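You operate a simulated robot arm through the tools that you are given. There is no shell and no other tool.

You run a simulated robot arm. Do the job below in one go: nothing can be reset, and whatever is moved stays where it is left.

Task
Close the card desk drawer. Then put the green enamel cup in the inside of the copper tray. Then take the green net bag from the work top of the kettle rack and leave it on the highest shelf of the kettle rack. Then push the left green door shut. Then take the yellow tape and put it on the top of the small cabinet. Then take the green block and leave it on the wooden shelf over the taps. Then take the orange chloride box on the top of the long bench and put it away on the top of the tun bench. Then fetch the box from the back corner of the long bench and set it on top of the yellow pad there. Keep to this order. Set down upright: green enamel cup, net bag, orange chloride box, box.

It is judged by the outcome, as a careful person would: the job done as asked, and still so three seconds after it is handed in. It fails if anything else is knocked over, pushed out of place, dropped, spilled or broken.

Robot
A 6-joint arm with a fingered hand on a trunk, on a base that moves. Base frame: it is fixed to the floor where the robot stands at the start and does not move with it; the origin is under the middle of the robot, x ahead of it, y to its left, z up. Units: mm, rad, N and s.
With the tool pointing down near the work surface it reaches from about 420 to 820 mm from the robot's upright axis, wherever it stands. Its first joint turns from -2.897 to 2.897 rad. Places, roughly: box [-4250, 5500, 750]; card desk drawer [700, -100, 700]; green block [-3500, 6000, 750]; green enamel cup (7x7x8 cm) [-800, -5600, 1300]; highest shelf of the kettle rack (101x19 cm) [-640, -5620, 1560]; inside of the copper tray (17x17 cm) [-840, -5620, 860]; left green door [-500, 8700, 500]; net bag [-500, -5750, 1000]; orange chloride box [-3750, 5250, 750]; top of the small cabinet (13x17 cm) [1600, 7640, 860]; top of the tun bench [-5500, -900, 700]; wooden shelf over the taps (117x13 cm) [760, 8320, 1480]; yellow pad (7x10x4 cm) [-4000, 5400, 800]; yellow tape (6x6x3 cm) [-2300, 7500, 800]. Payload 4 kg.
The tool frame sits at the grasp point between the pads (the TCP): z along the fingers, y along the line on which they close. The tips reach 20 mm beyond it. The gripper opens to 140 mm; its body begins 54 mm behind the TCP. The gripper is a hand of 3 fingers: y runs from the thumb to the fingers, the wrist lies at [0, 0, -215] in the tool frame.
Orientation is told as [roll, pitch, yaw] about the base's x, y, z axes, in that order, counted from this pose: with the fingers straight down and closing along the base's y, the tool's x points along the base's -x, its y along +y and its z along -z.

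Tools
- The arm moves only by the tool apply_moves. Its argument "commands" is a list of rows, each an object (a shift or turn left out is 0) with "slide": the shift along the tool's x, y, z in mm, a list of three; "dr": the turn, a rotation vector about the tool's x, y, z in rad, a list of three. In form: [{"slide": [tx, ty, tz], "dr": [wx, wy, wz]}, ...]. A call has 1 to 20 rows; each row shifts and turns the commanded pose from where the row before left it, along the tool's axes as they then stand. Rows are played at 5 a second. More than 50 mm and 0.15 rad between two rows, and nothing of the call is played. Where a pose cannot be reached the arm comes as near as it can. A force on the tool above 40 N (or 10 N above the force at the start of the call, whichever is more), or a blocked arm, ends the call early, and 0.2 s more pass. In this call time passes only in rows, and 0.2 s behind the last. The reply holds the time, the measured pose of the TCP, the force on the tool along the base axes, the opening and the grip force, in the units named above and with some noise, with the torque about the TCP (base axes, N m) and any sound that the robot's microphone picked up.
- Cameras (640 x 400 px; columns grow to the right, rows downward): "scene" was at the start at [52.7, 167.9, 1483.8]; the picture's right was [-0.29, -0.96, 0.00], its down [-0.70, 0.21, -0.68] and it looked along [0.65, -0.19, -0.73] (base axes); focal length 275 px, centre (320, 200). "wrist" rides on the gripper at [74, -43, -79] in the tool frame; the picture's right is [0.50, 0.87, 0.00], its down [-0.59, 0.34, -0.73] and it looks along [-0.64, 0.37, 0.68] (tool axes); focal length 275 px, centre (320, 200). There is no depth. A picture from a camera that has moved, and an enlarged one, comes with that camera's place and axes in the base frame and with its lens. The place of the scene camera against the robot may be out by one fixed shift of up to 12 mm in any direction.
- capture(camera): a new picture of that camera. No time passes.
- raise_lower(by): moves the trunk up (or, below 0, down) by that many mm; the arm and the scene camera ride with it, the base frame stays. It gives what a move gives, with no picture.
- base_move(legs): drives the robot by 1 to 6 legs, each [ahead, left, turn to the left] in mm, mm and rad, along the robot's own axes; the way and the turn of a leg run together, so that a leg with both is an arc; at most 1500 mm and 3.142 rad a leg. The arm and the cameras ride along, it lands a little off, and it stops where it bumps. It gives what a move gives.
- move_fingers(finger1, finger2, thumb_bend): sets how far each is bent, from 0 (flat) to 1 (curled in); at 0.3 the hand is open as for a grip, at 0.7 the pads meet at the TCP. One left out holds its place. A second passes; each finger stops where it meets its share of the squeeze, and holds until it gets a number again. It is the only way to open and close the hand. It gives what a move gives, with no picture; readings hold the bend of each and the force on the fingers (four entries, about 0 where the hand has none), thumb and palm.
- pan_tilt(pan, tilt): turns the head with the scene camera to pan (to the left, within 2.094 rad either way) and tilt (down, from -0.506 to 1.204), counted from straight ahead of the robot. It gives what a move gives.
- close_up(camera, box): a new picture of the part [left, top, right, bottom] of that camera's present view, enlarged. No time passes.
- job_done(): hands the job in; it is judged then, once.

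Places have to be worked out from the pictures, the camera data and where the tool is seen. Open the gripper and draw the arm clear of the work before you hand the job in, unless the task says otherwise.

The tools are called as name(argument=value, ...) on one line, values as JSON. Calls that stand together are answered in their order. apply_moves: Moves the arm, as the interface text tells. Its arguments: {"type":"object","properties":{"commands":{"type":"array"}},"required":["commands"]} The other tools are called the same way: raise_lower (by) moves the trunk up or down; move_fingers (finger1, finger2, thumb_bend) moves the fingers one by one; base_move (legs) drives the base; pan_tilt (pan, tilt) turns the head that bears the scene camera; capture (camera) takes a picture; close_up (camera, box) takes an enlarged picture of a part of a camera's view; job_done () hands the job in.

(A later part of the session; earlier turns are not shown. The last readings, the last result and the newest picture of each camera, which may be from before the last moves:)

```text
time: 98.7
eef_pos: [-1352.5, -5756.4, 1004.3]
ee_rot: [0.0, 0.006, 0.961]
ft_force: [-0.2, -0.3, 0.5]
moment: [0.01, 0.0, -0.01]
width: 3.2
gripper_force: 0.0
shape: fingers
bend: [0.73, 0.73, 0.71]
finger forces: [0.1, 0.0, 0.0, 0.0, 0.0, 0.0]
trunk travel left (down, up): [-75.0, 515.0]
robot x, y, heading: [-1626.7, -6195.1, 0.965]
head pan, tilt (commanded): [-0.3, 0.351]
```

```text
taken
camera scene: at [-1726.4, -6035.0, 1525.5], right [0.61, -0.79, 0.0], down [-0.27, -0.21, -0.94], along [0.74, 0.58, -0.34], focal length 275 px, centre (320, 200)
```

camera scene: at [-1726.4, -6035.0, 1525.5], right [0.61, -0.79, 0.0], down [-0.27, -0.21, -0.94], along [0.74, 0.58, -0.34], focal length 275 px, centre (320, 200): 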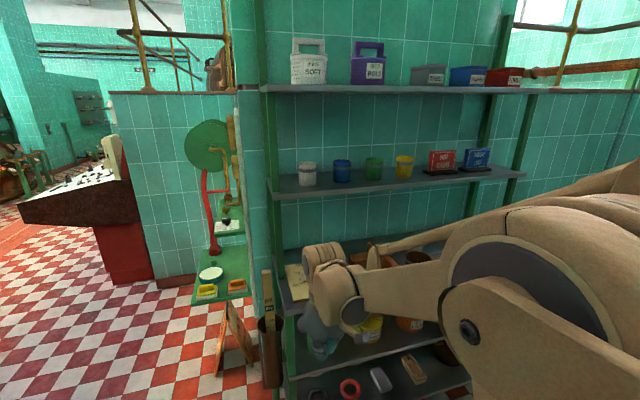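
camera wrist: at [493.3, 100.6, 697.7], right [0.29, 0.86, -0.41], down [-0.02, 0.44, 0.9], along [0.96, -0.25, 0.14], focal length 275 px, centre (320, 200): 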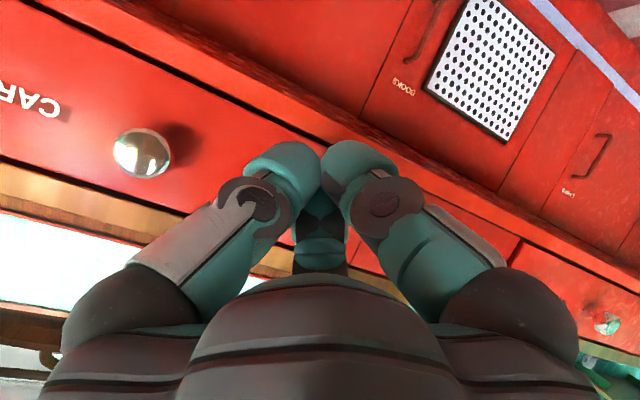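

I have a good front view now: cups on the middle shelf and containers on the top shelf. I zoom in for detail.

close_up(camera="scene", box=[240, 20, 560, 220])

close_up(camera="scene", box=[240, 200, 560, 400])

```text
2.00 times, centred on (400, 120) of scene
camera zoom: at [-1726.4, -6035.0, 1525.5], right [0.61, -0.79, 0.0], down [-0.27, -0.21, -0.94], along [0.74, 0.58, -0.34], focal length 550 px, centre (160, 360)
```

zoom: 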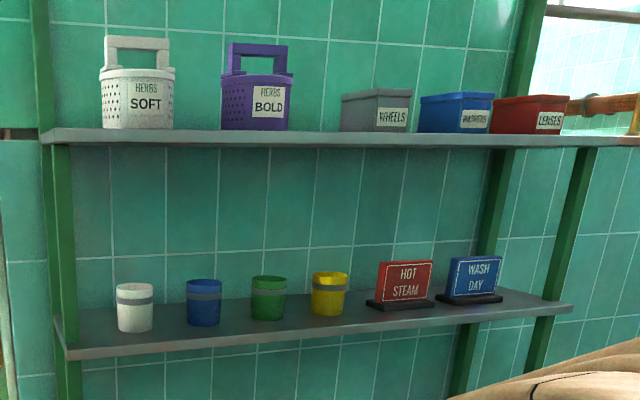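

```text
2.00 times, centred on (400, 300) of scene
camera zoom: at [-1726.4, -6035.0, 1525.5], right [0.61, -0.79, 0.0], down [-0.27, -0.21, -0.94], along [0.74, 0.58, -0.34], focal length 550 px, centre (160, 0)
```

zoom: 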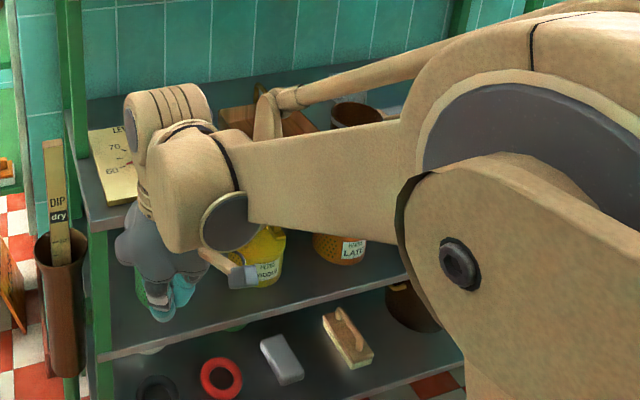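

I estimate the green cup near (-740, -5540) on a shelf at z≈1220. I line the base up in front of the cup, staying about 800 mm off, and take a fresh look.

base_move(legs=[[220, -341, -0.02]])

pan_tilt(pan=-0.05, tilt=0.3)

capture(camera="scene")

```text
time: 101.2
eef_pos: [-942.3, -5777.0, 1003.9]
ee_rot: [0.0, 0.006, 0.942]
ft_force: [0.5, 0.2, 0.3]
moment: [0.04, 0.01, -0.02]
width: 3.2
gripper_force: 0.0
shape: fingers
bend: [0.73, 0.73, 0.71]
finger forces: [0.0, 0.0, 0.1, 0.0, 0.0, 0.1]
trunk travel left (down, up): [-75.0, 515.0]
robot x, y, heading: [-1228.0, -6200.7, 0.941]
head pan, tilt (commanded): [-0.3, 0.351]
```

```text
time: 102.0
eef_pos: [-942.6, -5777.5, 1003.2]
ee_rot: [-0.001, 0.006, 0.94]
ft_force: [0.0, 0.3, -0.2]
moment: [0.0, 0.03, -0.01]
width: 3.2
gripper_force: 0.1
shape: fingers
bend: [0.73, 0.73, 0.71]
finger forces: [0.0, 0.1, 0.0, 0.0, 0.0, 0.0]
trunk travel left (down, up): [-75.0, 515.0]
robot x, y, heading: [-1225.6, -6200.0, 0.943]
head pan, tilt (commanded): [-0.051, 0.3]
```

```text
taken
camera scene: at [-1337.1, -6030.5, 1530.2], right [0.78, -0.63, 0.0], down [-0.19, -0.23, -0.96], along [0.6, 0.74, -0.3], focal length 275 px, centre (320, 200)
```

scene: 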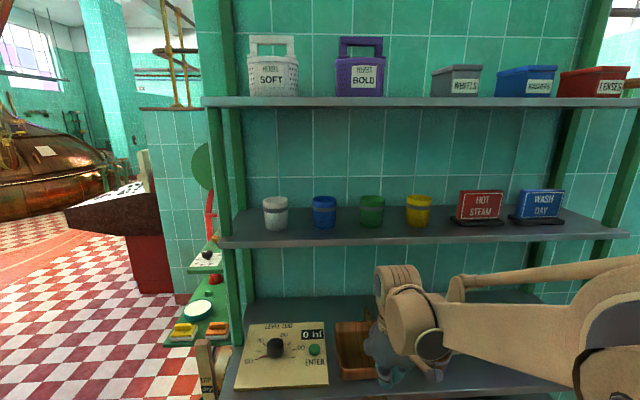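

The rack front edge is about 695 mm ahead of the robot axis; the green cup is about 810 mm ahead, 8 mm left, its neighbours 134 mm away. I zoom in to check the cup's shape and the tray.

close_up(camera="scene", box=[250, 170, 450, 260])

raise_lower(by=300)

pan_tilt(pan=-0.05, tilt=0.7)

capture(camera="scene")

capture(camera="wrist")

```text
3.20 times, centred on (350, 215) of scene
camera zoom: at [-1337.1, -6030.5, 1530.2], right [0.78, -0.63, 0.0], down [-0.19, -0.23, -0.96], along [0.6, 0.74, -0.3], focal length 880 px, centre (224, 152)
```

zoom: 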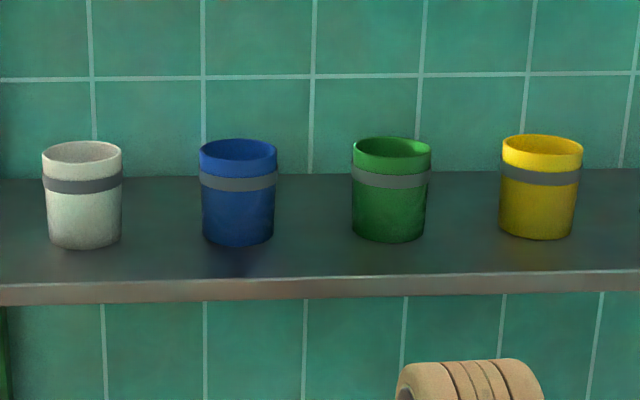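

```text
time: 105.0
eef_pos: [-942.3, -5776.6, 1305.3]
ee_rot: [0.002, 0.005, 0.94]
ft_force: [-0.1, -0.7, -0.4]
moment: [0.0, 0.02, -0.01]
width: 3.1
gripper_force: 0.1
shape: fingers
bend: [0.73, 0.73, 0.71]
finger forces: [0.0, 0.0, 0.0, 0.0, 0.1, 0.0]
trunk travel left (down, up): [-375.0, 215.0]
robot x, y, heading: [-1230.6, -6197.2, 0.944]
head pan, tilt (commanded): [-0.051, 0.3]
```

```text
time: 105.8
eef_pos: [-941.8, -5776.5, 1303.8]
ee_rot: [0.0, 0.006, 0.94]
ft_force: [0.0, 0.5, -1.2]
moment: [0.04, 0.01, -0.04]
width: 3.2
gripper_force: 0.0
shape: fingers
bend: [0.73, 0.73, 0.71]
finger forces: [0.0, 0.0, 0.0, 0.0, 0.1, 0.0]
trunk travel left (down, up): [-375.0, 215.0]
robot x, y, heading: [-1227.0, -6202.6, 0.936]
head pan, tilt (commanded): [-0.051, 0.7]
```

```text
taken
camera scene: at [-1342.4, -6037.0, 1794.2], right [0.78, -0.63, 0.0], down [-0.41, -0.5, -0.77], along [0.48, 0.59, -0.64], focal length 275 px, centre (320, 200)
```

scene: 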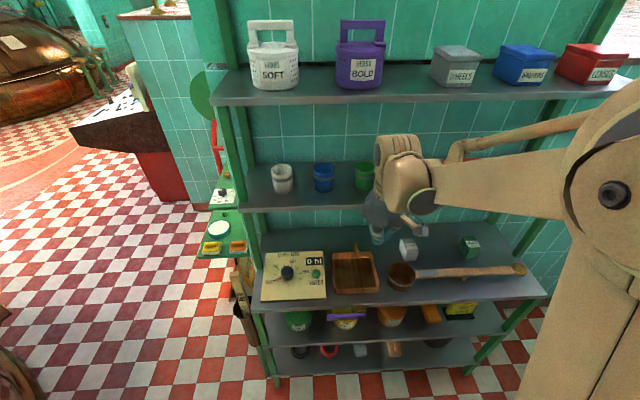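

```text
taken
camera wrist: at [-951.3, -5861.7, 1382.9], right [-0.99, 0.11, 0.0], down [0.07, 0.68, 0.73], along [0.08, 0.73, -0.68], focal length 275 px, centre (320, 200)
```

wrist: 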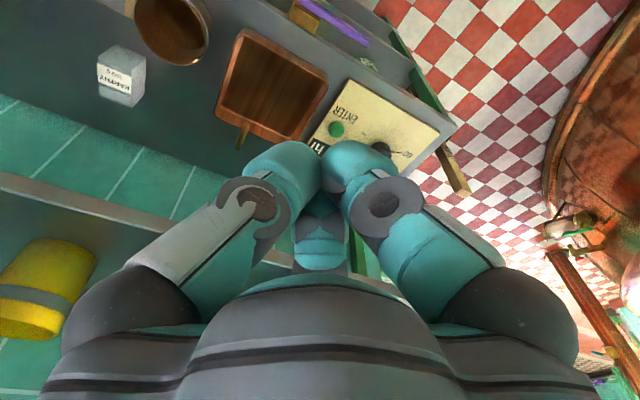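

The tray, ladle, and two small labelled bags (one white, one green) are on the work top. I zoom in on the work top and lower shelf.

close_up(camera="scene", box=[240, 210, 560, 370])

close_up(camera="scene", box=[390, 215, 550, 315])

```text
2.00 times, centred on (400, 290) of scene
camera zoom: at [-1342.4, -6037.0, 1794.2], right [0.78, -0.63, 0.0], down [-0.41, -0.5, -0.77], along [0.48, 0.59, -0.64], focal length 550 px, centre (160, 20)
```

zoom: 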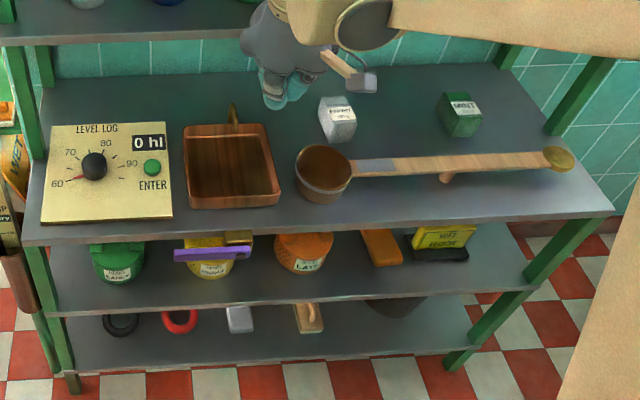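

```text
4.00 times, centred on (470, 265) of scene
camera zoom: at [-1342.4, -6037.0, 1794.2], right [0.78, -0.63, 0.0], down [-0.41, -0.5, -0.77], along [0.48, 0.59, -0.64], focal length 1100 px, centre (-280, -60)
```

zoom: 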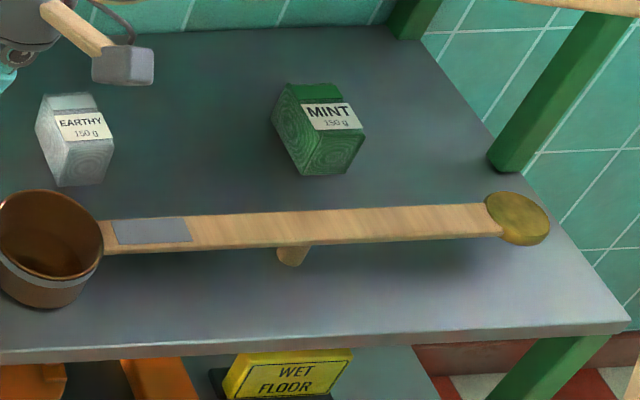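

The green "MINT" net bag is identified. Before reaching I calibrate the scene camera against the known TCP by zooming on the fingertips.

close_up(camera="scene", box=[340, 190, 440, 260])

```text
5.71 times, centred on (390, 225) of scene
camera zoom: at [-1342.4, -6037.0, 1794.2], right [0.78, -0.63, 0.0], down [-0.41, -0.5, -0.77], along [0.48, 0.59, -0.64], focal length 1572 px, centre (-80, 57)
```

zoom: 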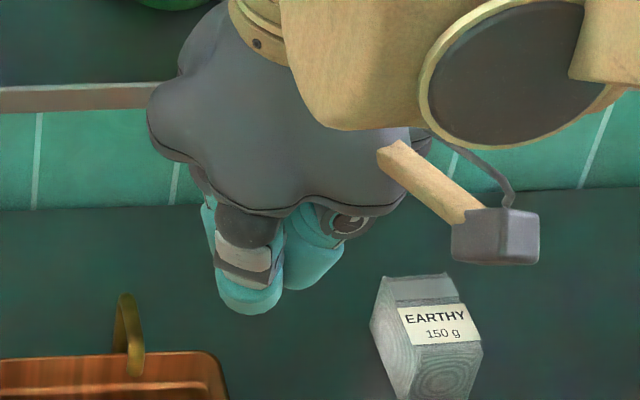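

The camera calibration agrees within a few millimetres. I open the hand partly, turn it so the thumb faces the robot, and tilt it about 29° forward in front of the shelf.

move_fingers(finger1=0.3, finger2=0.3, thumb_bend=0.42)

apply_moves(commands=[{"slide": [-40, -7, 0]}, {"slide": [-40, -7, 0]}, {"dr": [0, 0, 0.1428]}, {"dr": [0, 0, 0.1428]}, {"dr": [0, 0, 0.1428]}, {"dr": [0, 0, 0.1428]}, {"dr": [0, 0, 0.1428]}, {"dr": [0, 0, 0.1428]}, {"dr": [0, 0, 0.1428]}, {"dr": [0, 0, 0.1428]}, {"dr": [0, 0, 0.1428]}, {"dr": [0, 0, 0.1428]}, {"dr": [0, 0, 0.1428]}, {"dr": [-0.125, 0, 0]}, {"dr": [-0.125, 0, 0]}, {"dr": [-0.125, 0, 0]}, {"dr": [-0.125, 0, 0]}])

capture(camera="scene")

capture(camera="wrist")

```text
time: 106.8
eef_pos: [-940.5, -5776.3, 1303.4]
ee_rot: [0.001, 0.004, 0.94]
ft_force: [0.2, 0.0, 0.5]
moment: [-0.01, 0.0, -0.01]
width: 107.1
gripper_force: 0.0
shape: fingers
bend: [0.3, 0.3, 0.42]
finger forces: [0.0, 0.0, 0.0, 0.0, 0.0, 0.0]
trunk travel left (down, up): [-375.0, 215.0]
robot x, y, heading: [-1226.8, -6201.6, 0.938]
head pan, tilt (commanded): [-0.051, 0.7]
```

```text
time: 110.4
eef_pos: [-884.7, -5721.7, 1303.6]
ee_rot: [0.499, 0.0, -0.628]
ft_force: [-0.4, -0.1, -0.6]
moment: [0.0, -0.02, -0.01]
width: 107.2
gripper_force: 0.1
shape: fingers
bend: [0.3, 0.3, 0.42]
finger forces: [0.1, 0.1, 0.0, 0.1, 0.0, 0.0]
trunk travel left (down, up): [-375.0, 215.0]
robot x, y, heading: [-1226.9, -6199.5, 0.942]
head pan, tilt (commanded): [-0.051, 0.7]
```

```text
taken
camera scene: at [-1342.8, -6037.5, 1794.1], right [0.78, -0.63, 0.0], down [-0.41, -0.5, -0.77], along [0.48, 0.59, -0.64], focal length 275 px, centre (320, 200)
```

scene: 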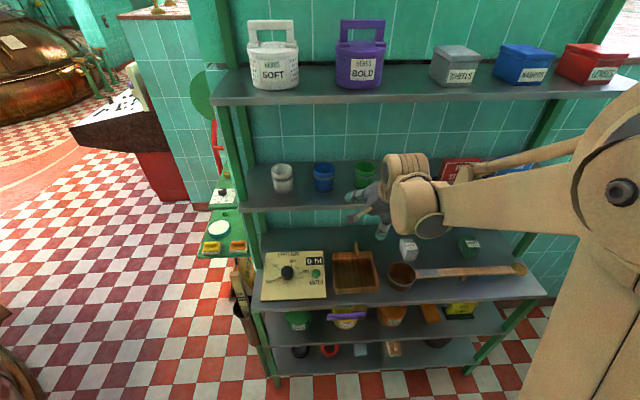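

```text
taken
camera wrist: at [-988.8, -5738.2, 1351.9], right [0.04, 0.91, 0.41], down [0.44, -0.39, 0.81], along [0.89, 0.15, -0.42], focal length 275 px, centre (320, 200)
```

wrist: 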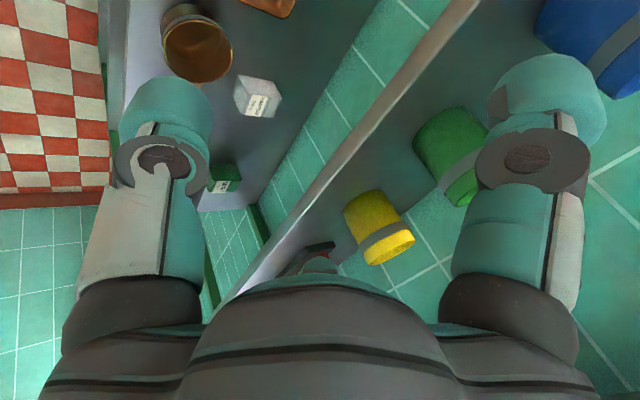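

The green cup lies straight ahead, slightly low. I lower 30 mm and advance 120 mm, then re-check with the wrist camera.

apply_moves(commands=[{"slide": [0, -14.4, 26.3]}, {"slide": [0, 35.1, 19.2]}, {"slide": [0, 35.1, 19.2]}, {"slide": [0, 35.1, 19.2]}])

capture(camera="wrist")

close_up(camera="scene", box=[270, 90, 510, 250])

```text
time: 111.4
eef_pos: [-813.5, -5623.6, 1272.3]
ee_rot: [0.493, -0.001, -0.629]
ft_force: [-0.2, -0.4, 0.0]
moment: [0.01, 0.05, 0.01]
width: 107.1
gripper_force: 0.1
shape: fingers
bend: [0.3, 0.3, 0.42]
finger forces: [0.0, 0.0, 0.0, 0.0, 0.0, 0.1]
trunk travel left (down, up): [-375.0, 215.0]
robot x, y, heading: [-1227.2, -6201.2, 0.942]
head pan, tilt (commanded): [-0.051, 0.7]
```

```text
taken
camera wrist: at [-917.8, -5640.5, 1319.9], right [0.05, 0.91, 0.41], down [0.45, -0.39, 0.81], along [0.89, 0.15, -0.42], focal length 275 px, centre (320, 200)
```

wrist: 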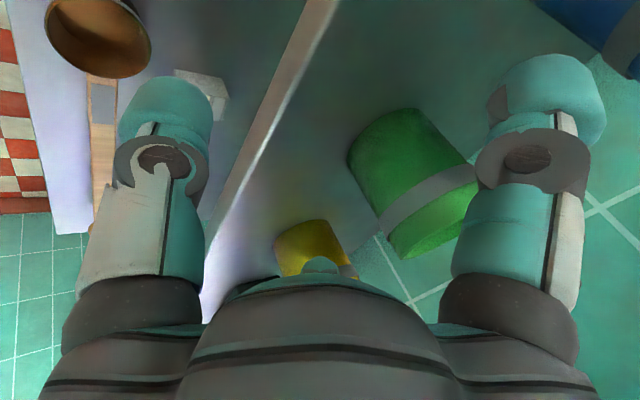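

```text
2.50 times, centred on (390, 170) of scene
camera zoom: at [-1341.0, -6035.0, 1794.0], right [0.78, -0.63, 0.0], down [-0.41, -0.5, -0.76], along [0.48, 0.59, -0.65], focal length 688 px, centre (145, 275)
```

zoom: 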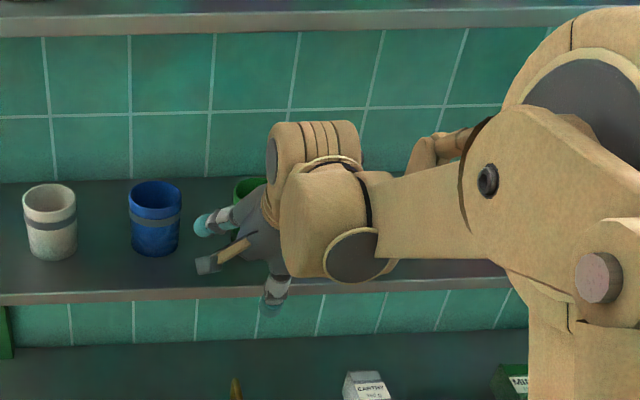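

Triangulation gives the cup axis about 98 mm further ahead and 5 mm to the right of the TCP line. I advance to straddle it.

apply_moves(commands=[{"slide": [-1.9, 28.7, 15.7]}, {"slide": [-1.9, 28.7, 15.7]}, {"slide": [-1.9, 28.7, 15.7]}])

capture(camera="wrist")

close_up(camera="scene", box=[270, 90, 510, 250])

```text
time: 112.2
eef_pos: [-750.7, -5548.5, 1274.7]
ee_rot: [0.497, 0.0, -0.629]
ft_force: [-2.1, -1.3, 10.1]
moment: [-0.46, 0.38, -0.1]
width: 107.6
gripper_force: 5.0
shape: fingers
bend: [0.3, 0.3, 0.42]
finger forces: [0.0, 0.0, 0.0, 0.1, 10.1, 0.0]
trunk travel left (down, up): [-375.0, 215.0]
robot x, y, heading: [-1225.3, -6199.1, 0.942]
head pan, tilt (commanded): [-0.051, 0.7]
```

```text
taken
camera wrist: at [-855.3, -5564.8, 1323.0], right [0.04, 0.91, 0.41], down [0.44, -0.39, 0.81], along [0.89, 0.15, -0.42], focal length 275 px, centre (320, 200)
```

wrist: 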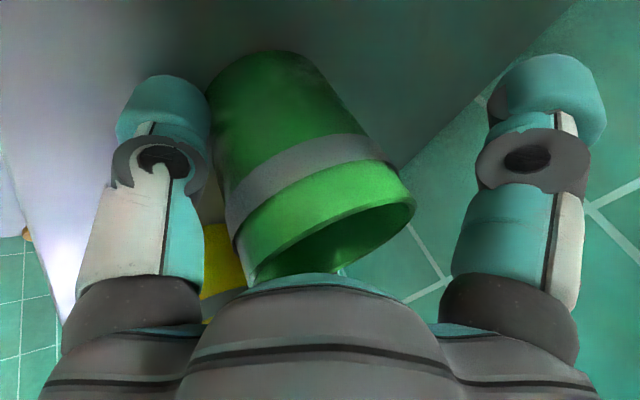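

```text
2.50 times, centred on (390, 170) of scene
camera zoom: at [-1343.0, -6037.9, 1794.5], right [0.78, -0.63, 0.0], down [-0.41, -0.5, -0.77], along [0.48, 0.59, -0.64], focal length 688 px, centre (145, 275)
```

zoom: 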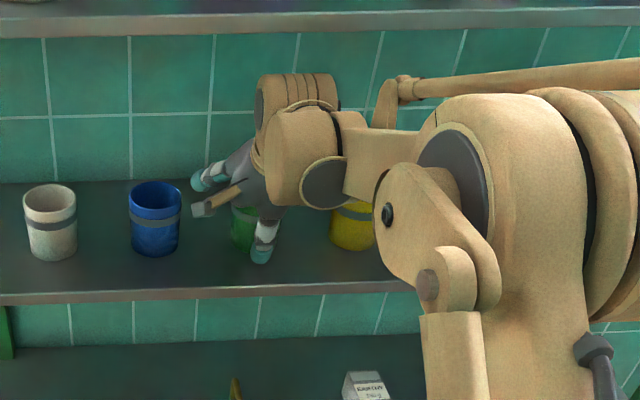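

The thumb is pressing lightly on the shelf (10 N up), and the cup is well centred between the fingers. I raise 8 mm to relieve it, then close the hand in two steps.

apply_moves(commands=[{"slide": [0, 3.8, -7.0]}])

move_fingers(finger1=0.43, finger2=0.43, thumb_bend=0.43)

capture(camera="wrist")

```text
time: 112.6
eef_pos: [-750.8, -5547.1, 1281.2]
ee_rot: [0.496, 0.001, -0.63]
ft_force: [0.2, -0.6, 0.1]
moment: [0.0, -0.01, -0.04]
width: 107.1
gripper_force: 0.1
shape: fingers
bend: [0.3, 0.3, 0.42]
finger forces: [0.0, 0.1, 0.1, 0.0, 0.0, 0.0]
trunk travel left (down, up): [-375.0, 215.0]
robot x, y, heading: [-1226.4, -6200.4, 0.944]
head pan, tilt (commanded): [-0.051, 0.7]
```

```text
time: 113.6
eef_pos: [-752.0, -5548.5, 1280.9]
ee_rot: [0.496, -0.001, -0.63]
ft_force: [-0.5, -1.4, 0.6]
moment: [0.01, 0.0, 0.0]
width: 86.1
gripper_force: 0.6
shape: fingers
bend: [0.43, 0.43, 0.43]
finger forces: [0.0, 0.0, 0.0, 0.0, 0.1, 0.1]
trunk travel left (down, up): [-375.0, 215.0]
robot x, y, heading: [-1227.5, -6201.8, 0.944]
head pan, tilt (commanded): [-0.051, 0.7]
```

```text
taken
camera wrist: at [-854.9, -5564.7, 1329.3], right [0.05, 0.91, 0.41], down [0.45, -0.39, 0.81], along [0.89, 0.15, -0.42], focal length 275 px, centre (320, 200)
```

wrist: 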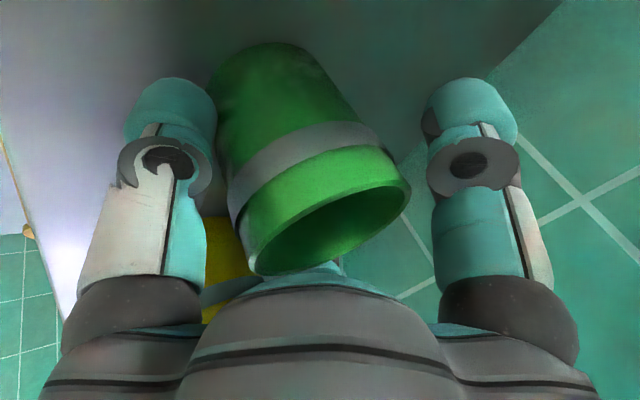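

The cup sits about 9 mm nearer the thumb than centre. I shift back 8 mm and 4 mm right, then close.

apply_moves(commands=[{"slide": [-4, -7, -3.8]}])

move_fingers(finger1=0.5, finger2=0.5, thumb_bend=0.5)

capture(camera="wrist")

```text
time: 114.0
eef_pos: [-753.2, -5556.3, 1281.5]
ee_rot: [0.495, 0.001, -0.63]
ft_force: [0.7, -0.1, -0.2]
moment: [-0.01, -0.01, 0.01]
width: 85.7
gripper_force: 0.0
shape: fingers
bend: [0.43, 0.43, 0.43]
finger forces: [0.0, 0.0, 0.1, 0.0, 0.0, 0.0]
trunk travel left (down, up): [-375.0, 215.0]
robot x, y, heading: [-1227.3, -6198.0, 0.94]
head pan, tilt (commanded): [-0.051, 0.7]
```

```text
time: 115.0
eef_pos: [-751.5, -5556.8, 1280.5]
ee_rot: [0.496, 0.001, -0.631]
ft_force: [0.9, 0.4, 2.0]
moment: [-0.06, 0.03, 0.04]
width: 68.7
gripper_force: 3.3
shape: fingers
bend: [0.49, 0.49, 0.49]
finger forces: [2.9, 1.4, 0.0, 0.0, 2.0, 0.1]
trunk travel left (down, up): [-375.0, 215.0]
robot x, y, heading: [-1227.2, -6198.9, 0.939]
head pan, tilt (commanded): [-0.051, 0.7]
```

```text
taken
camera wrist: at [-856.7, -5573.4, 1329.0], right [0.05, 0.91, 0.41], down [0.45, -0.39, 0.81], along [0.89, 0.15, -0.42], focal length 275 px, centre (320, 200)
```

wrist: 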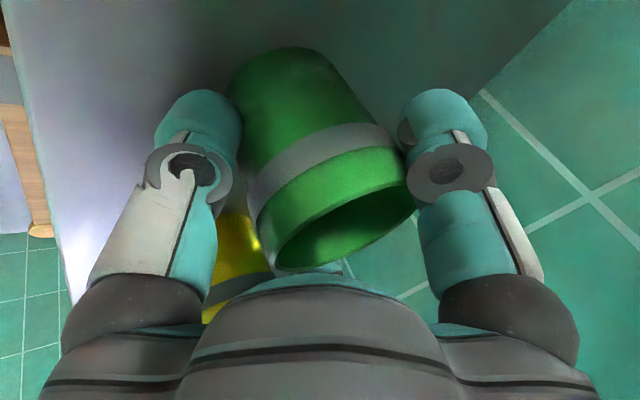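

All three fingers are touching the cup. I tighten the grip.

move_fingers(finger1=0.58, finger2=0.58, thumb_bend=0.58)

apply_moves(commands=[{"slide": [0, 7.2, -13.2]}])

capture(camera="wrist")

```text
time: 116.0
eef_pos: [-753.1, -5556.9, 1280.9]
ee_rot: [0.495, 0.001, -0.631]
ft_force: [-1.4, -1.2, 4.2]
moment: [-0.2, 0.11, 0.0]
width: 65.5
gripper_force: 18.5
shape: fingers
bend: [0.5, 0.51, 0.52]
finger forces: [15.6, 11.6, 0.0, 0.0, 10.2, 0.1]
trunk travel left (down, up): [-375.0, 215.0]
robot x, y, heading: [-1226.8, -6195.7, 0.939]
head pan, tilt (commanded): [-0.051, 0.7]
```

```text
time: 116.4
eef_pos: [-751.6, -5557.1, 1295.6]
ee_rot: [0.495, 0.0, -0.63]
ft_force: [0.9, 0.6, -1.0]
moment: [-0.03, 0.05, 0.04]
width: 61.5
gripper_force: 17.5
shape: fingers
bend: [0.5, 0.51, 0.54]
finger forces: [14.9, 13.7, 0.1, 0.0, 5.6, 0.0]
trunk travel left (down, up): [-375.0, 215.0]
robot x, y, heading: [-1224.6, -6200.7, 0.941]
head pan, tilt (commanded): [-0.051, 0.7]
```

```text
taken
camera wrist: at [-856.1, -5573.0, 1343.7], right [0.05, 0.91, 0.41], down [0.44, -0.39, 0.81], along [0.89, 0.15, -0.42], focal length 275 px, centre (320, 200)
```

wrist: 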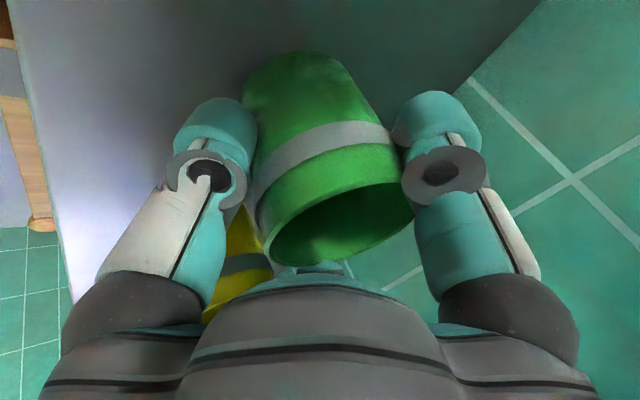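

The cup is off the shelf but may be rotating slightly in the grasp. I look at it from the scene camera.

close_up(camera="scene", box=[300, 120, 460, 220])

```text
4.00 times, centred on (380, 170) of scene
camera zoom: at [-1342.5, -6037.2, 1794.1], right [0.78, -0.63, 0.0], down [-0.41, -0.5, -0.76], along [0.48, 0.59, -0.64], focal length 1100 px, centre (80, 320)
```

zoom: 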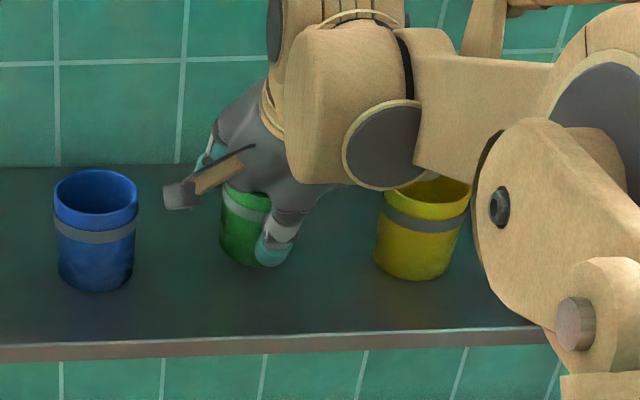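

The cup hangs in the grasp with a weak thumb contact. I squeeze more firmly before carrying it.

move_fingers(finger1=0.6, finger2=0.6, thumb_bend=0.68)

capture(camera="wrist")

```text
time: 117.4
eef_pos: [-751.6, -5555.9, 1295.2]
ee_rot: [0.496, 0.0, -0.629]
ft_force: [1.1, -0.9, -0.4]
moment: [0.0, -0.01, -0.02]
width: 49.2
gripper_force: 21.9
shape: fingers
bend: [0.51, 0.53, 0.61]
finger forces: [16.4, 13.0, 0.0, 0.0, 13.8, 0.0]
trunk travel left (down, up): [-375.0, 215.0]
robot x, y, heading: [-1225.8, -6201.2, 0.933]
head pan, tilt (commanded): [-0.051, 0.7]
```

```text
taken
camera wrist: at [-855.9, -5572.6, 1343.5], right [0.05, 0.91, 0.41], down [0.45, -0.39, 0.81], along [0.89, 0.15, -0.42], focal length 275 px, centre (320, 200)
```

wrist: 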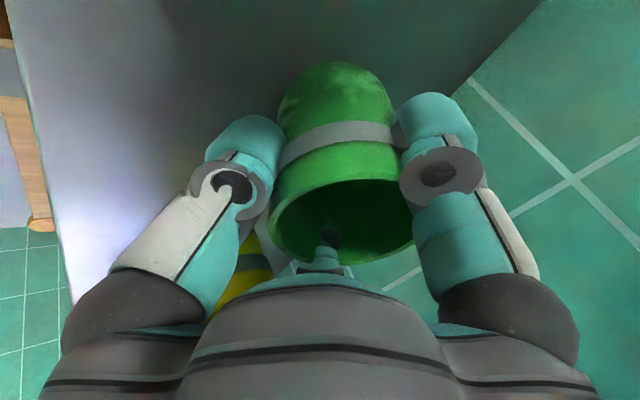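

The cup now appears aligned with the tool axis. I zoom in to check where the third finger sits relative to the rim.

close_up(camera="wrist", box=[200, 40, 480, 300])

close_up(camera="scene", box=[320, 140, 440, 215])

```text
1.54 times, centred on (340, 170) of wrist
camera zoom: at [-855.9, -5572.6, 1343.5], right [0.05, 0.91, 0.41], down [0.45, -0.39, 0.81], along [0.89, 0.15, -0.42], focal length 424 px, centre (289, 246)
```

zoom: 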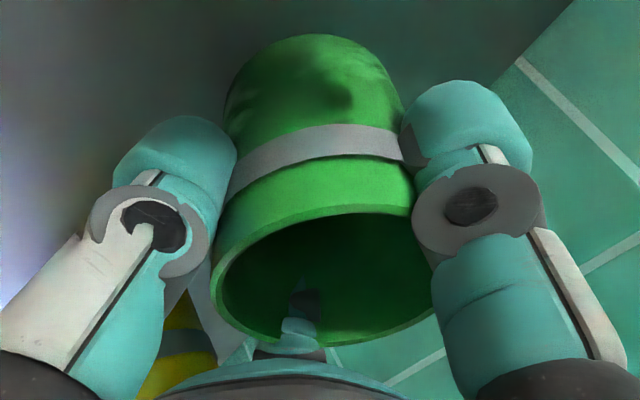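

```text
5.33 times, centred on (380, 178) of scene
camera zoom: at [-1342.2, -6036.7, 1794.1], right [0.78, -0.63, 0.0], down [-0.41, -0.5, -0.76], along [0.48, 0.59, -0.64], focal length 1467 px, centre (0, 320)
```

zoom: 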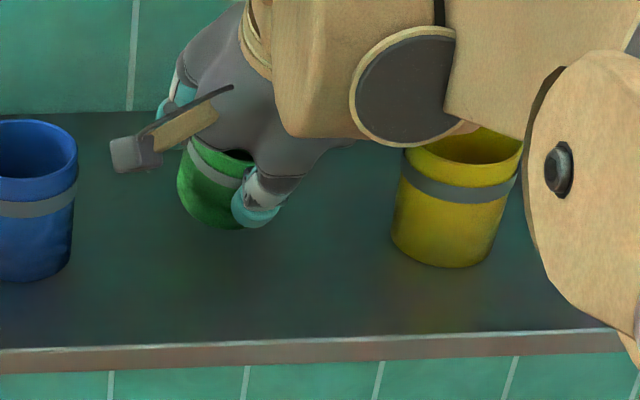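

The cup has aligned with the tool axis and all three fingers hold with 13–16 N. I draw it straight back out of the shelf before straightening the hand.

apply_moves(commands=[{"slide": [0, -17.5, -9.6]}, {"slide": [0, -35.1, -19.2]}, {"slide": [0, -35.1, -19.2]}, {"slide": [0, -35.1, -19.2]}, {"slide": [0, -35.1, -19.2]}])

capture(camera="scene")

capture(camera="wrist")

```text
time: 118.6
eef_pos: [-859.5, -5704.8, 1296.0]
ee_rot: [0.495, 0.0, -0.63]
ft_force: [-1.0, -0.6, -1.1]
moment: [-0.01, 0.0, 0.0]
width: 49.4
gripper_force: 21.4
shape: fingers
bend: [0.51, 0.53, 0.61]
finger forces: [16.5, 13.1, 0.1, 0.1, 13.4, 0.0]
trunk travel left (down, up): [-375.0, 215.0]
robot x, y, heading: [-1227.5, -6201.8, 0.943]
head pan, tilt (commanded): [-0.051, 0.7]
```

```text
taken
camera scene: at [-1343.4, -6038.6, 1794.2], right [0.78, -0.63, 0.0], down [-0.41, -0.5, -0.77], along [0.48, 0.59, -0.64], focal length 275 px, centre (320, 200)
```

scene: 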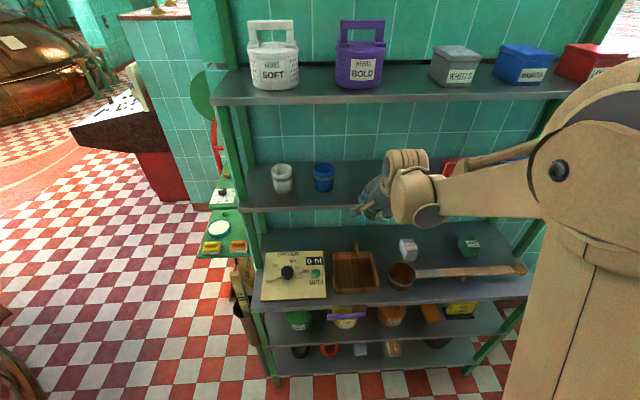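

```text
taken
camera wrist: at [-962.8, -5722.3, 1344.6], right [0.05, 0.91, 0.41], down [0.44, -0.39, 0.81], along [0.89, 0.15, -0.42], focal length 275 px, centre (320, 200)
```

wrist: 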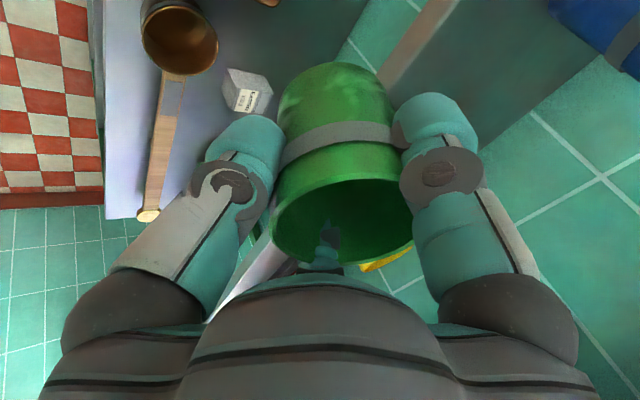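

The grip is stable, but the cup looks tilted in the hand. I zoom in to understand its pose relative to the fingers.

close_up(camera="wrist", box=[255, 160, 425, 285])

close_up(camera="scene", box=[330, 140, 450, 235])

```text
3.20 times, centred on (340, 222) of wrist
camera zoom: at [-962.8, -5722.3, 1344.6], right [0.05, 0.91, 0.41], down [0.44, -0.39, 0.81], along [0.89, 0.15, -0.42], focal length 881 px, centre (256, 128)
```

zoom: 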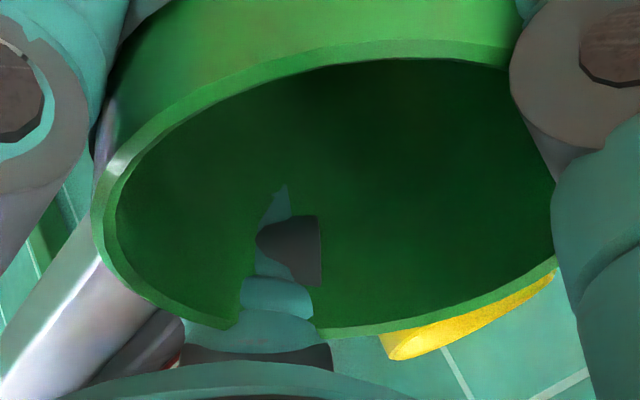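

```text
4.21 times, centred on (390, 188) of scene
camera zoom: at [-1343.4, -6038.6, 1794.2], right [0.78, -0.63, 0.0], down [-0.41, -0.5, -0.77], along [0.48, 0.59, -0.64], focal length 1158 px, centre (25, 253)
```

zoom: 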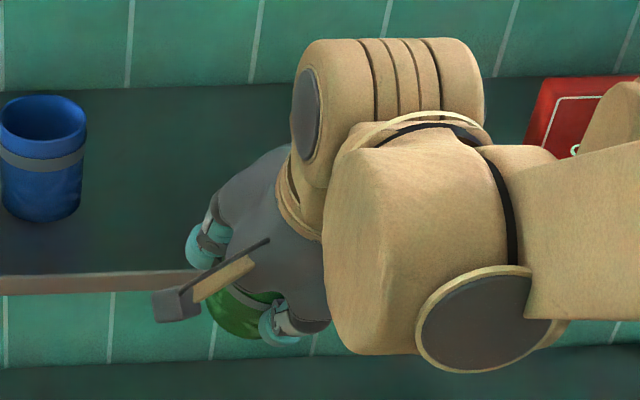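

The cup leans about 25° to the left relative to vertical in this pose. I rotate the hand to bring the cup's axis upright, then verify.

apply_moves(commands=[{"dr": [0.0452, -0.09, -0.0486]}, {"dr": [0.0452, -0.09, -0.0486]}, {"dr": [0.0452, -0.09, -0.0486]}, {"dr": [0.0452, -0.09, -0.0486]}])

capture(camera="wrist")

close_up(camera="scene", box=[310, 130, 470, 250])

```text
time: 119.6
eef_pos: [-858.9, -5700.8, 1296.4]
ee_rot: [0.303, -0.409, -0.591]
ft_force: [-0.5, 0.0, -0.9]
moment: [-0.01, 0.01, 0.0]
width: 48.9
gripper_force: 21.8
shape: fingers
bend: [0.51, 0.53, 0.61]
finger forces: [16.7, 13.2, 0.0, 0.0, 13.1, 0.1]
trunk travel left (down, up): [-375.0, 215.0]
robot x, y, heading: [-1224.1, -6203.3, 0.942]
head pan, tilt (commanded): [-0.051, 0.7]
```

```text
taken
camera wrist: at [-971.2, -5703.0, 1323.6], right [-0.01, 1.0, 0.04], down [0.24, -0.04, 0.97], along [0.97, 0.01, -0.24], focal length 275 px, centre (320, 200)
```

wrist: 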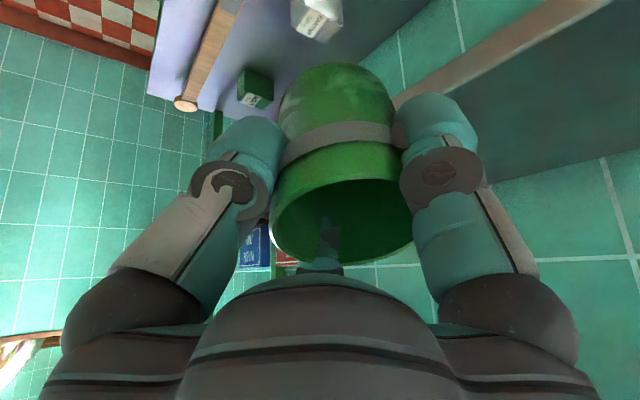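

```text
3.33 times, centred on (390, 190) of scene
camera zoom: at [-1342.4, -6035.9, 1794.0], right [0.78, -0.63, 0.0], down [-0.41, -0.5, -0.76], along [0.48, 0.59, -0.64], focal length 917 px, centre (87, 233)
```

zoom: 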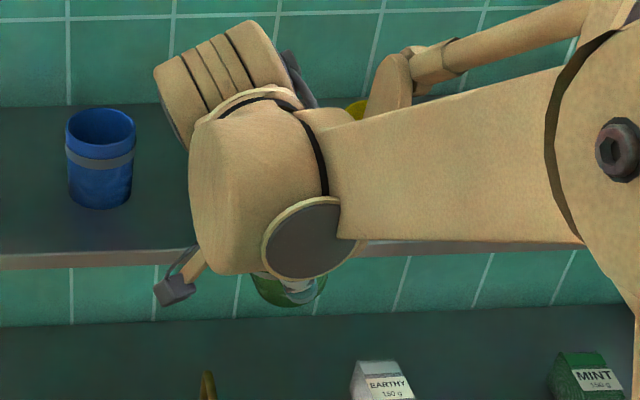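

The view suggests the tilt estimate is uncertain. I pull back slightly, raise the arm relative to the trunk, and lower the trunk so the camera sees the cup from the side.

apply_moves(commands=[{"slide": [1.5, -38, -12.5]}, {"slide": [1.5, -38, -12.5]}, {"slide": [-19.75, 13.75, -43.85]}, {"slide": [-19.75, 13.75, -43.85]}, {"slide": [-19.75, 13.75, -43.85]}, {"slide": [-19.75, 13.75, -43.85]}])

raise_lower(by=-300)

pan_tilt(pan=-0.3, tilt=0.5)

capture(camera="scene")

```text
time: 121.0
eef_pos: [-907.6, -5766.7, 1496.6]
ee_rot: [0.304, -0.406, -0.592]
ft_force: [0.6, 0.2, -1.0]
moment: [-0.01, 0.04, -0.02]
width: 48.9
gripper_force: 21.2
shape: fingers
bend: [0.51, 0.53, 0.61]
finger forces: [16.7, 13.2, 0.1, 0.0, 12.9, 0.0]
trunk travel left (down, up): [-375.0, 215.0]
robot x, y, heading: [-1227.9, -6201.2, 0.938]
head pan, tilt (commanded): [-0.051, 0.7]
```

```text
time: 124.0
eef_pos: [-907.6, -5765.3, 1194.9]
ee_rot: [0.303, -0.408, -0.59]
ft_force: [-0.6, -0.1, -1.0]
moment: [0.0, 0.01, 0.0]
width: 48.6
gripper_force: 21.4
shape: fingers
bend: [0.51, 0.53, 0.61]
finger forces: [16.7, 13.2, 0.0, 0.0, 13.0, 0.1]
trunk travel left (down, up): [-75.0, 515.0]
robot x, y, heading: [-1231.1, -6197.5, 0.938]
head pan, tilt (commanded): [-0.051, 0.7]
```

```text
time: 124.8
eef_pos: [-907.1, -5764.9, 1196.2]
ee_rot: [0.303, -0.406, -0.592]
ft_force: [-0.2, 0.3, -0.8]
moment: [-0.02, 0.03, 0.02]
width: 48.9
gripper_force: 21.1
shape: fingers
bend: [0.51, 0.53, 0.61]
finger forces: [16.8, 13.2, 0.1, 0.0, 12.9, 0.1]
trunk travel left (down, up): [-75.0, 515.0]
robot x, y, heading: [-1229.0, -6199.4, 0.937]
head pan, tilt (commanded): [-0.3, 0.499]
```

```text
taken
camera scene: at [-1323.0, -6048.6, 1511.8], right [0.6, -0.8, 0.0], down [-0.38, -0.29, -0.88], along [0.7, 0.52, -0.48], focal length 275 px, centre (320, 200)
```

scene: 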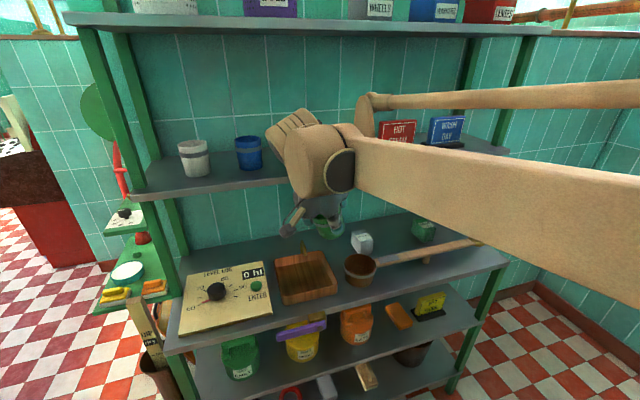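

close_up(camera="scene", box=[260, 160, 400, 260])

capture(camera="wrist")

```text
4.00 times, centred on (330, 210) of scene
camera zoom: at [-1323.0, -6048.6, 1511.8], right [0.6, -0.8, 0.0], down [-0.38, -0.29, -0.88], along [0.7, 0.52, -0.48], focal length 1100 px, centre (280, 160)
```

zoom: 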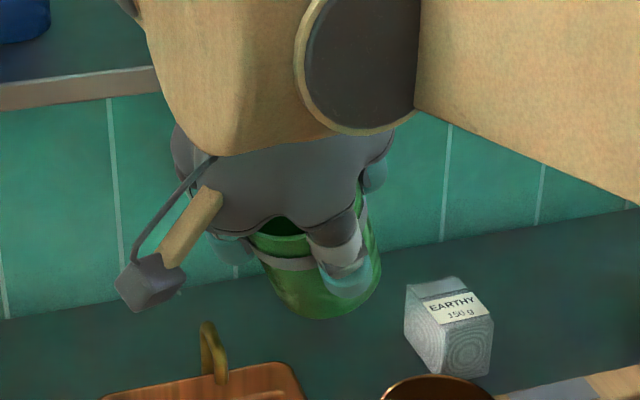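

```text
taken
camera wrist: at [-1020.0, -5766.8, 1222.9], right [-0.01, 1.0, 0.04], down [0.24, -0.04, 0.97], along [0.97, 0.02, -0.24], focal length 275 px, centre (320, 200)
```

wrist: 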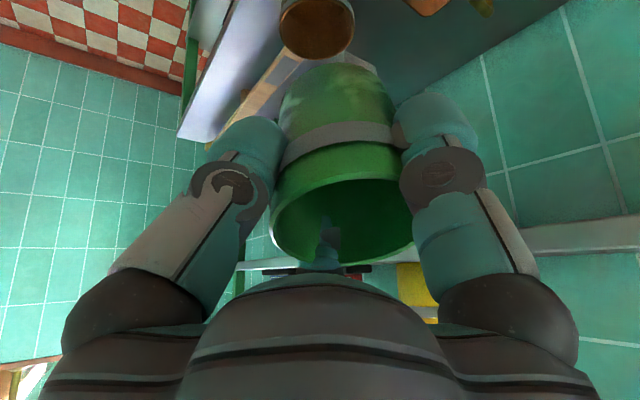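

From the side the cup clearly leans with its bottom to the right, so it is nearly aligned with the tool axis. I rotate the hand back so that the cup axis becomes vertical and check again.

apply_moves(commands=[{"dr": [0.0638, 0.1213, 0.0093]}, {"dr": [0.0638, 0.1213, 0.0093]}, {"dr": [0.0638, 0.1213, 0.0093]}])

close_up(camera="scene", box=[260, 160, 400, 260])

capture(camera="wrist")

```text
time: 125.6
eef_pos: [-907.1, -5765.7, 1195.0]
ee_rot: [0.101, -0.044, -0.544]
ft_force: [1.1, 0.4, -0.1]
moment: [0.01, 0.04, 0.01]
width: 48.4
gripper_force: 21.2
shape: fingers
bend: [0.51, 0.53, 0.61]
finger forces: [17.0, 13.4, 0.0, 0.0, 12.6, 0.0]
trunk travel left (down, up): [-75.0, 515.0]
robot x, y, heading: [-1232.5, -6197.2, 0.945]
head pan, tilt (commanded): [-0.3, 0.499]
```

```text
4.00 times, centred on (330, 210) of scene
camera zoom: at [-1322.6, -6048.6, 1511.8], right [0.6, -0.8, 0.0], down [-0.38, -0.29, -0.88], along [0.7, 0.52, -0.48], focal length 1100 px, centre (280, 160)
```

zoom: 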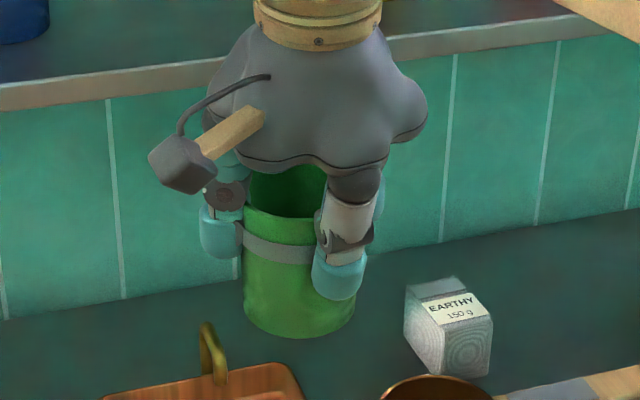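

```text
taken
camera wrist: at [-999.1, -5768.1, 1265.5], right [0.02, 1.0, 0.06], down [0.61, -0.06, 0.79], along [0.79, 0.03, -0.61], focal length 275 px, centre (320, 200)
```

wrist: 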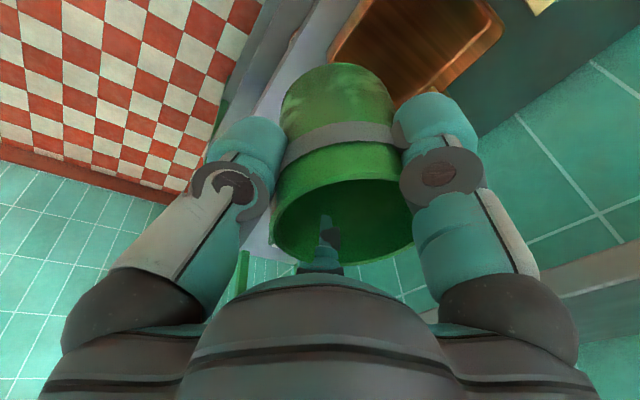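

The cup now looks upright. I take a close-up of the tray to fix the target spot.

close_up(camera="scene", box=[240, 230, 400, 330])

```text
4.00 times, centred on (320, 280) of scene
camera zoom: at [-1322.6, -6048.6, 1511.8], right [0.6, -0.8, 0.0], down [-0.38, -0.29, -0.88], along [0.7, 0.52, -0.48], focal length 1100 px, centre (320, -120)
```

zoom: 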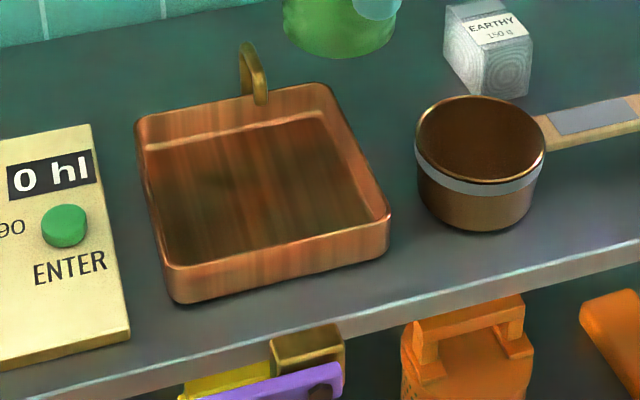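

The tray centre is near 700 mm ahead, 24 mm left. I lower the cup in front of the rack to z≈965 and add a slight forward tilt so the wrist clears the middle shelf edge.

apply_moves(commands=[{"slide": [2, -4.6, 45.7]}, {"slide": [2, -4.6, 45.7]}, {"slide": [2, -4.6, 45.7]}, {"slide": [2, -4.6, 45.7]}, {"slide": [2, -4.6, 45.7]}, {"dr": [-0.125, 0, 0]}, {"dr": [-0.125, 0, 0]}])

pan_tilt(pan=-0.3, tilt=0.75)

capture(camera="scene")

capture(camera="wrist")

```text
time: 127.2
eef_pos: [-909.0, -5765.9, 967.4]
ee_rot: [0.35, -0.045, -0.545]
ft_force: [0.4, -0.4, -0.2]
moment: [-0.01, 0.02, 0.01]
width: 48.6
gripper_force: 21.4
shape: fingers
bend: [0.51, 0.53, 0.61]
finger forces: [16.8, 13.4, 0.0, 0.1, 12.6, 0.0]
trunk travel left (down, up): [-75.0, 515.0]
robot x, y, heading: [-1227.0, -6197.4, 0.941]
head pan, tilt (commanded): [-0.3, 0.499]
```

```text
time: 128.0
eef_pos: [-908.0, -5765.6, 965.8]
ee_rot: [0.349, -0.045, -0.544]
ft_force: [-0.1, 0.6, -1.3]
moment: [-0.05, -0.02, -0.01]
width: 48.3
gripper_force: 20.9
shape: fingers
bend: [0.51, 0.53, 0.61]
finger forces: [16.8, 13.3, 0.0, 0.0, 12.6, 0.0]
trunk travel left (down, up): [-75.0, 515.0]
robot x, y, heading: [-1227.8, -6199.2, 0.933]
head pan, tilt (commanded): [-0.3, 0.75]
```

```text
taken
camera scene: at [-1329.4, -6053.5, 1489.9], right [0.6, -0.8, 0.0], down [-0.55, -0.41, -0.73], along [0.59, 0.44, -0.68], focal length 275 px, centre (320, 200)
```

scene: 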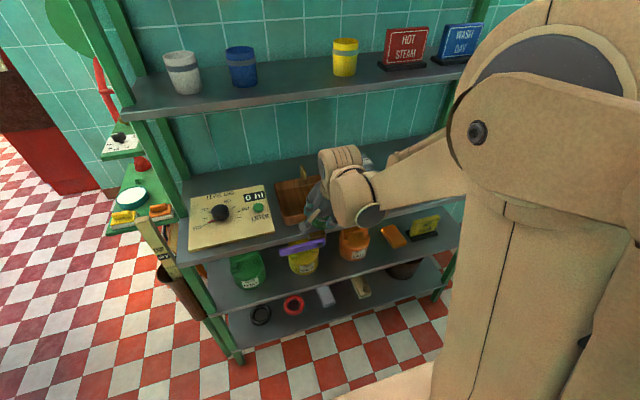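

```text
taken
camera wrist: at [-1008.1, -5784.2, 1022.2], right [-0.02, 0.96, 0.27], down [0.51, -0.23, 0.83], along [0.86, 0.15, -0.48], focal length 275 px, centre (320, 200)
```

wrist: 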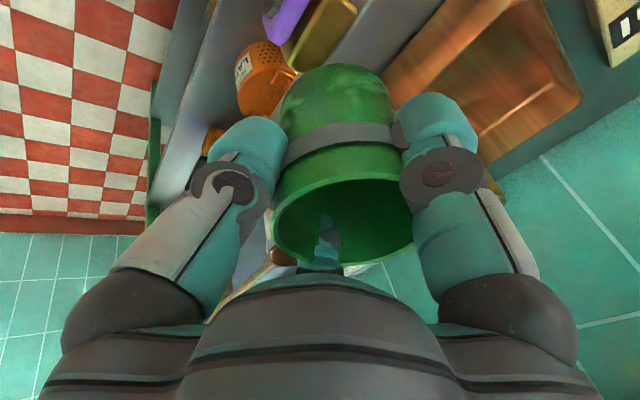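

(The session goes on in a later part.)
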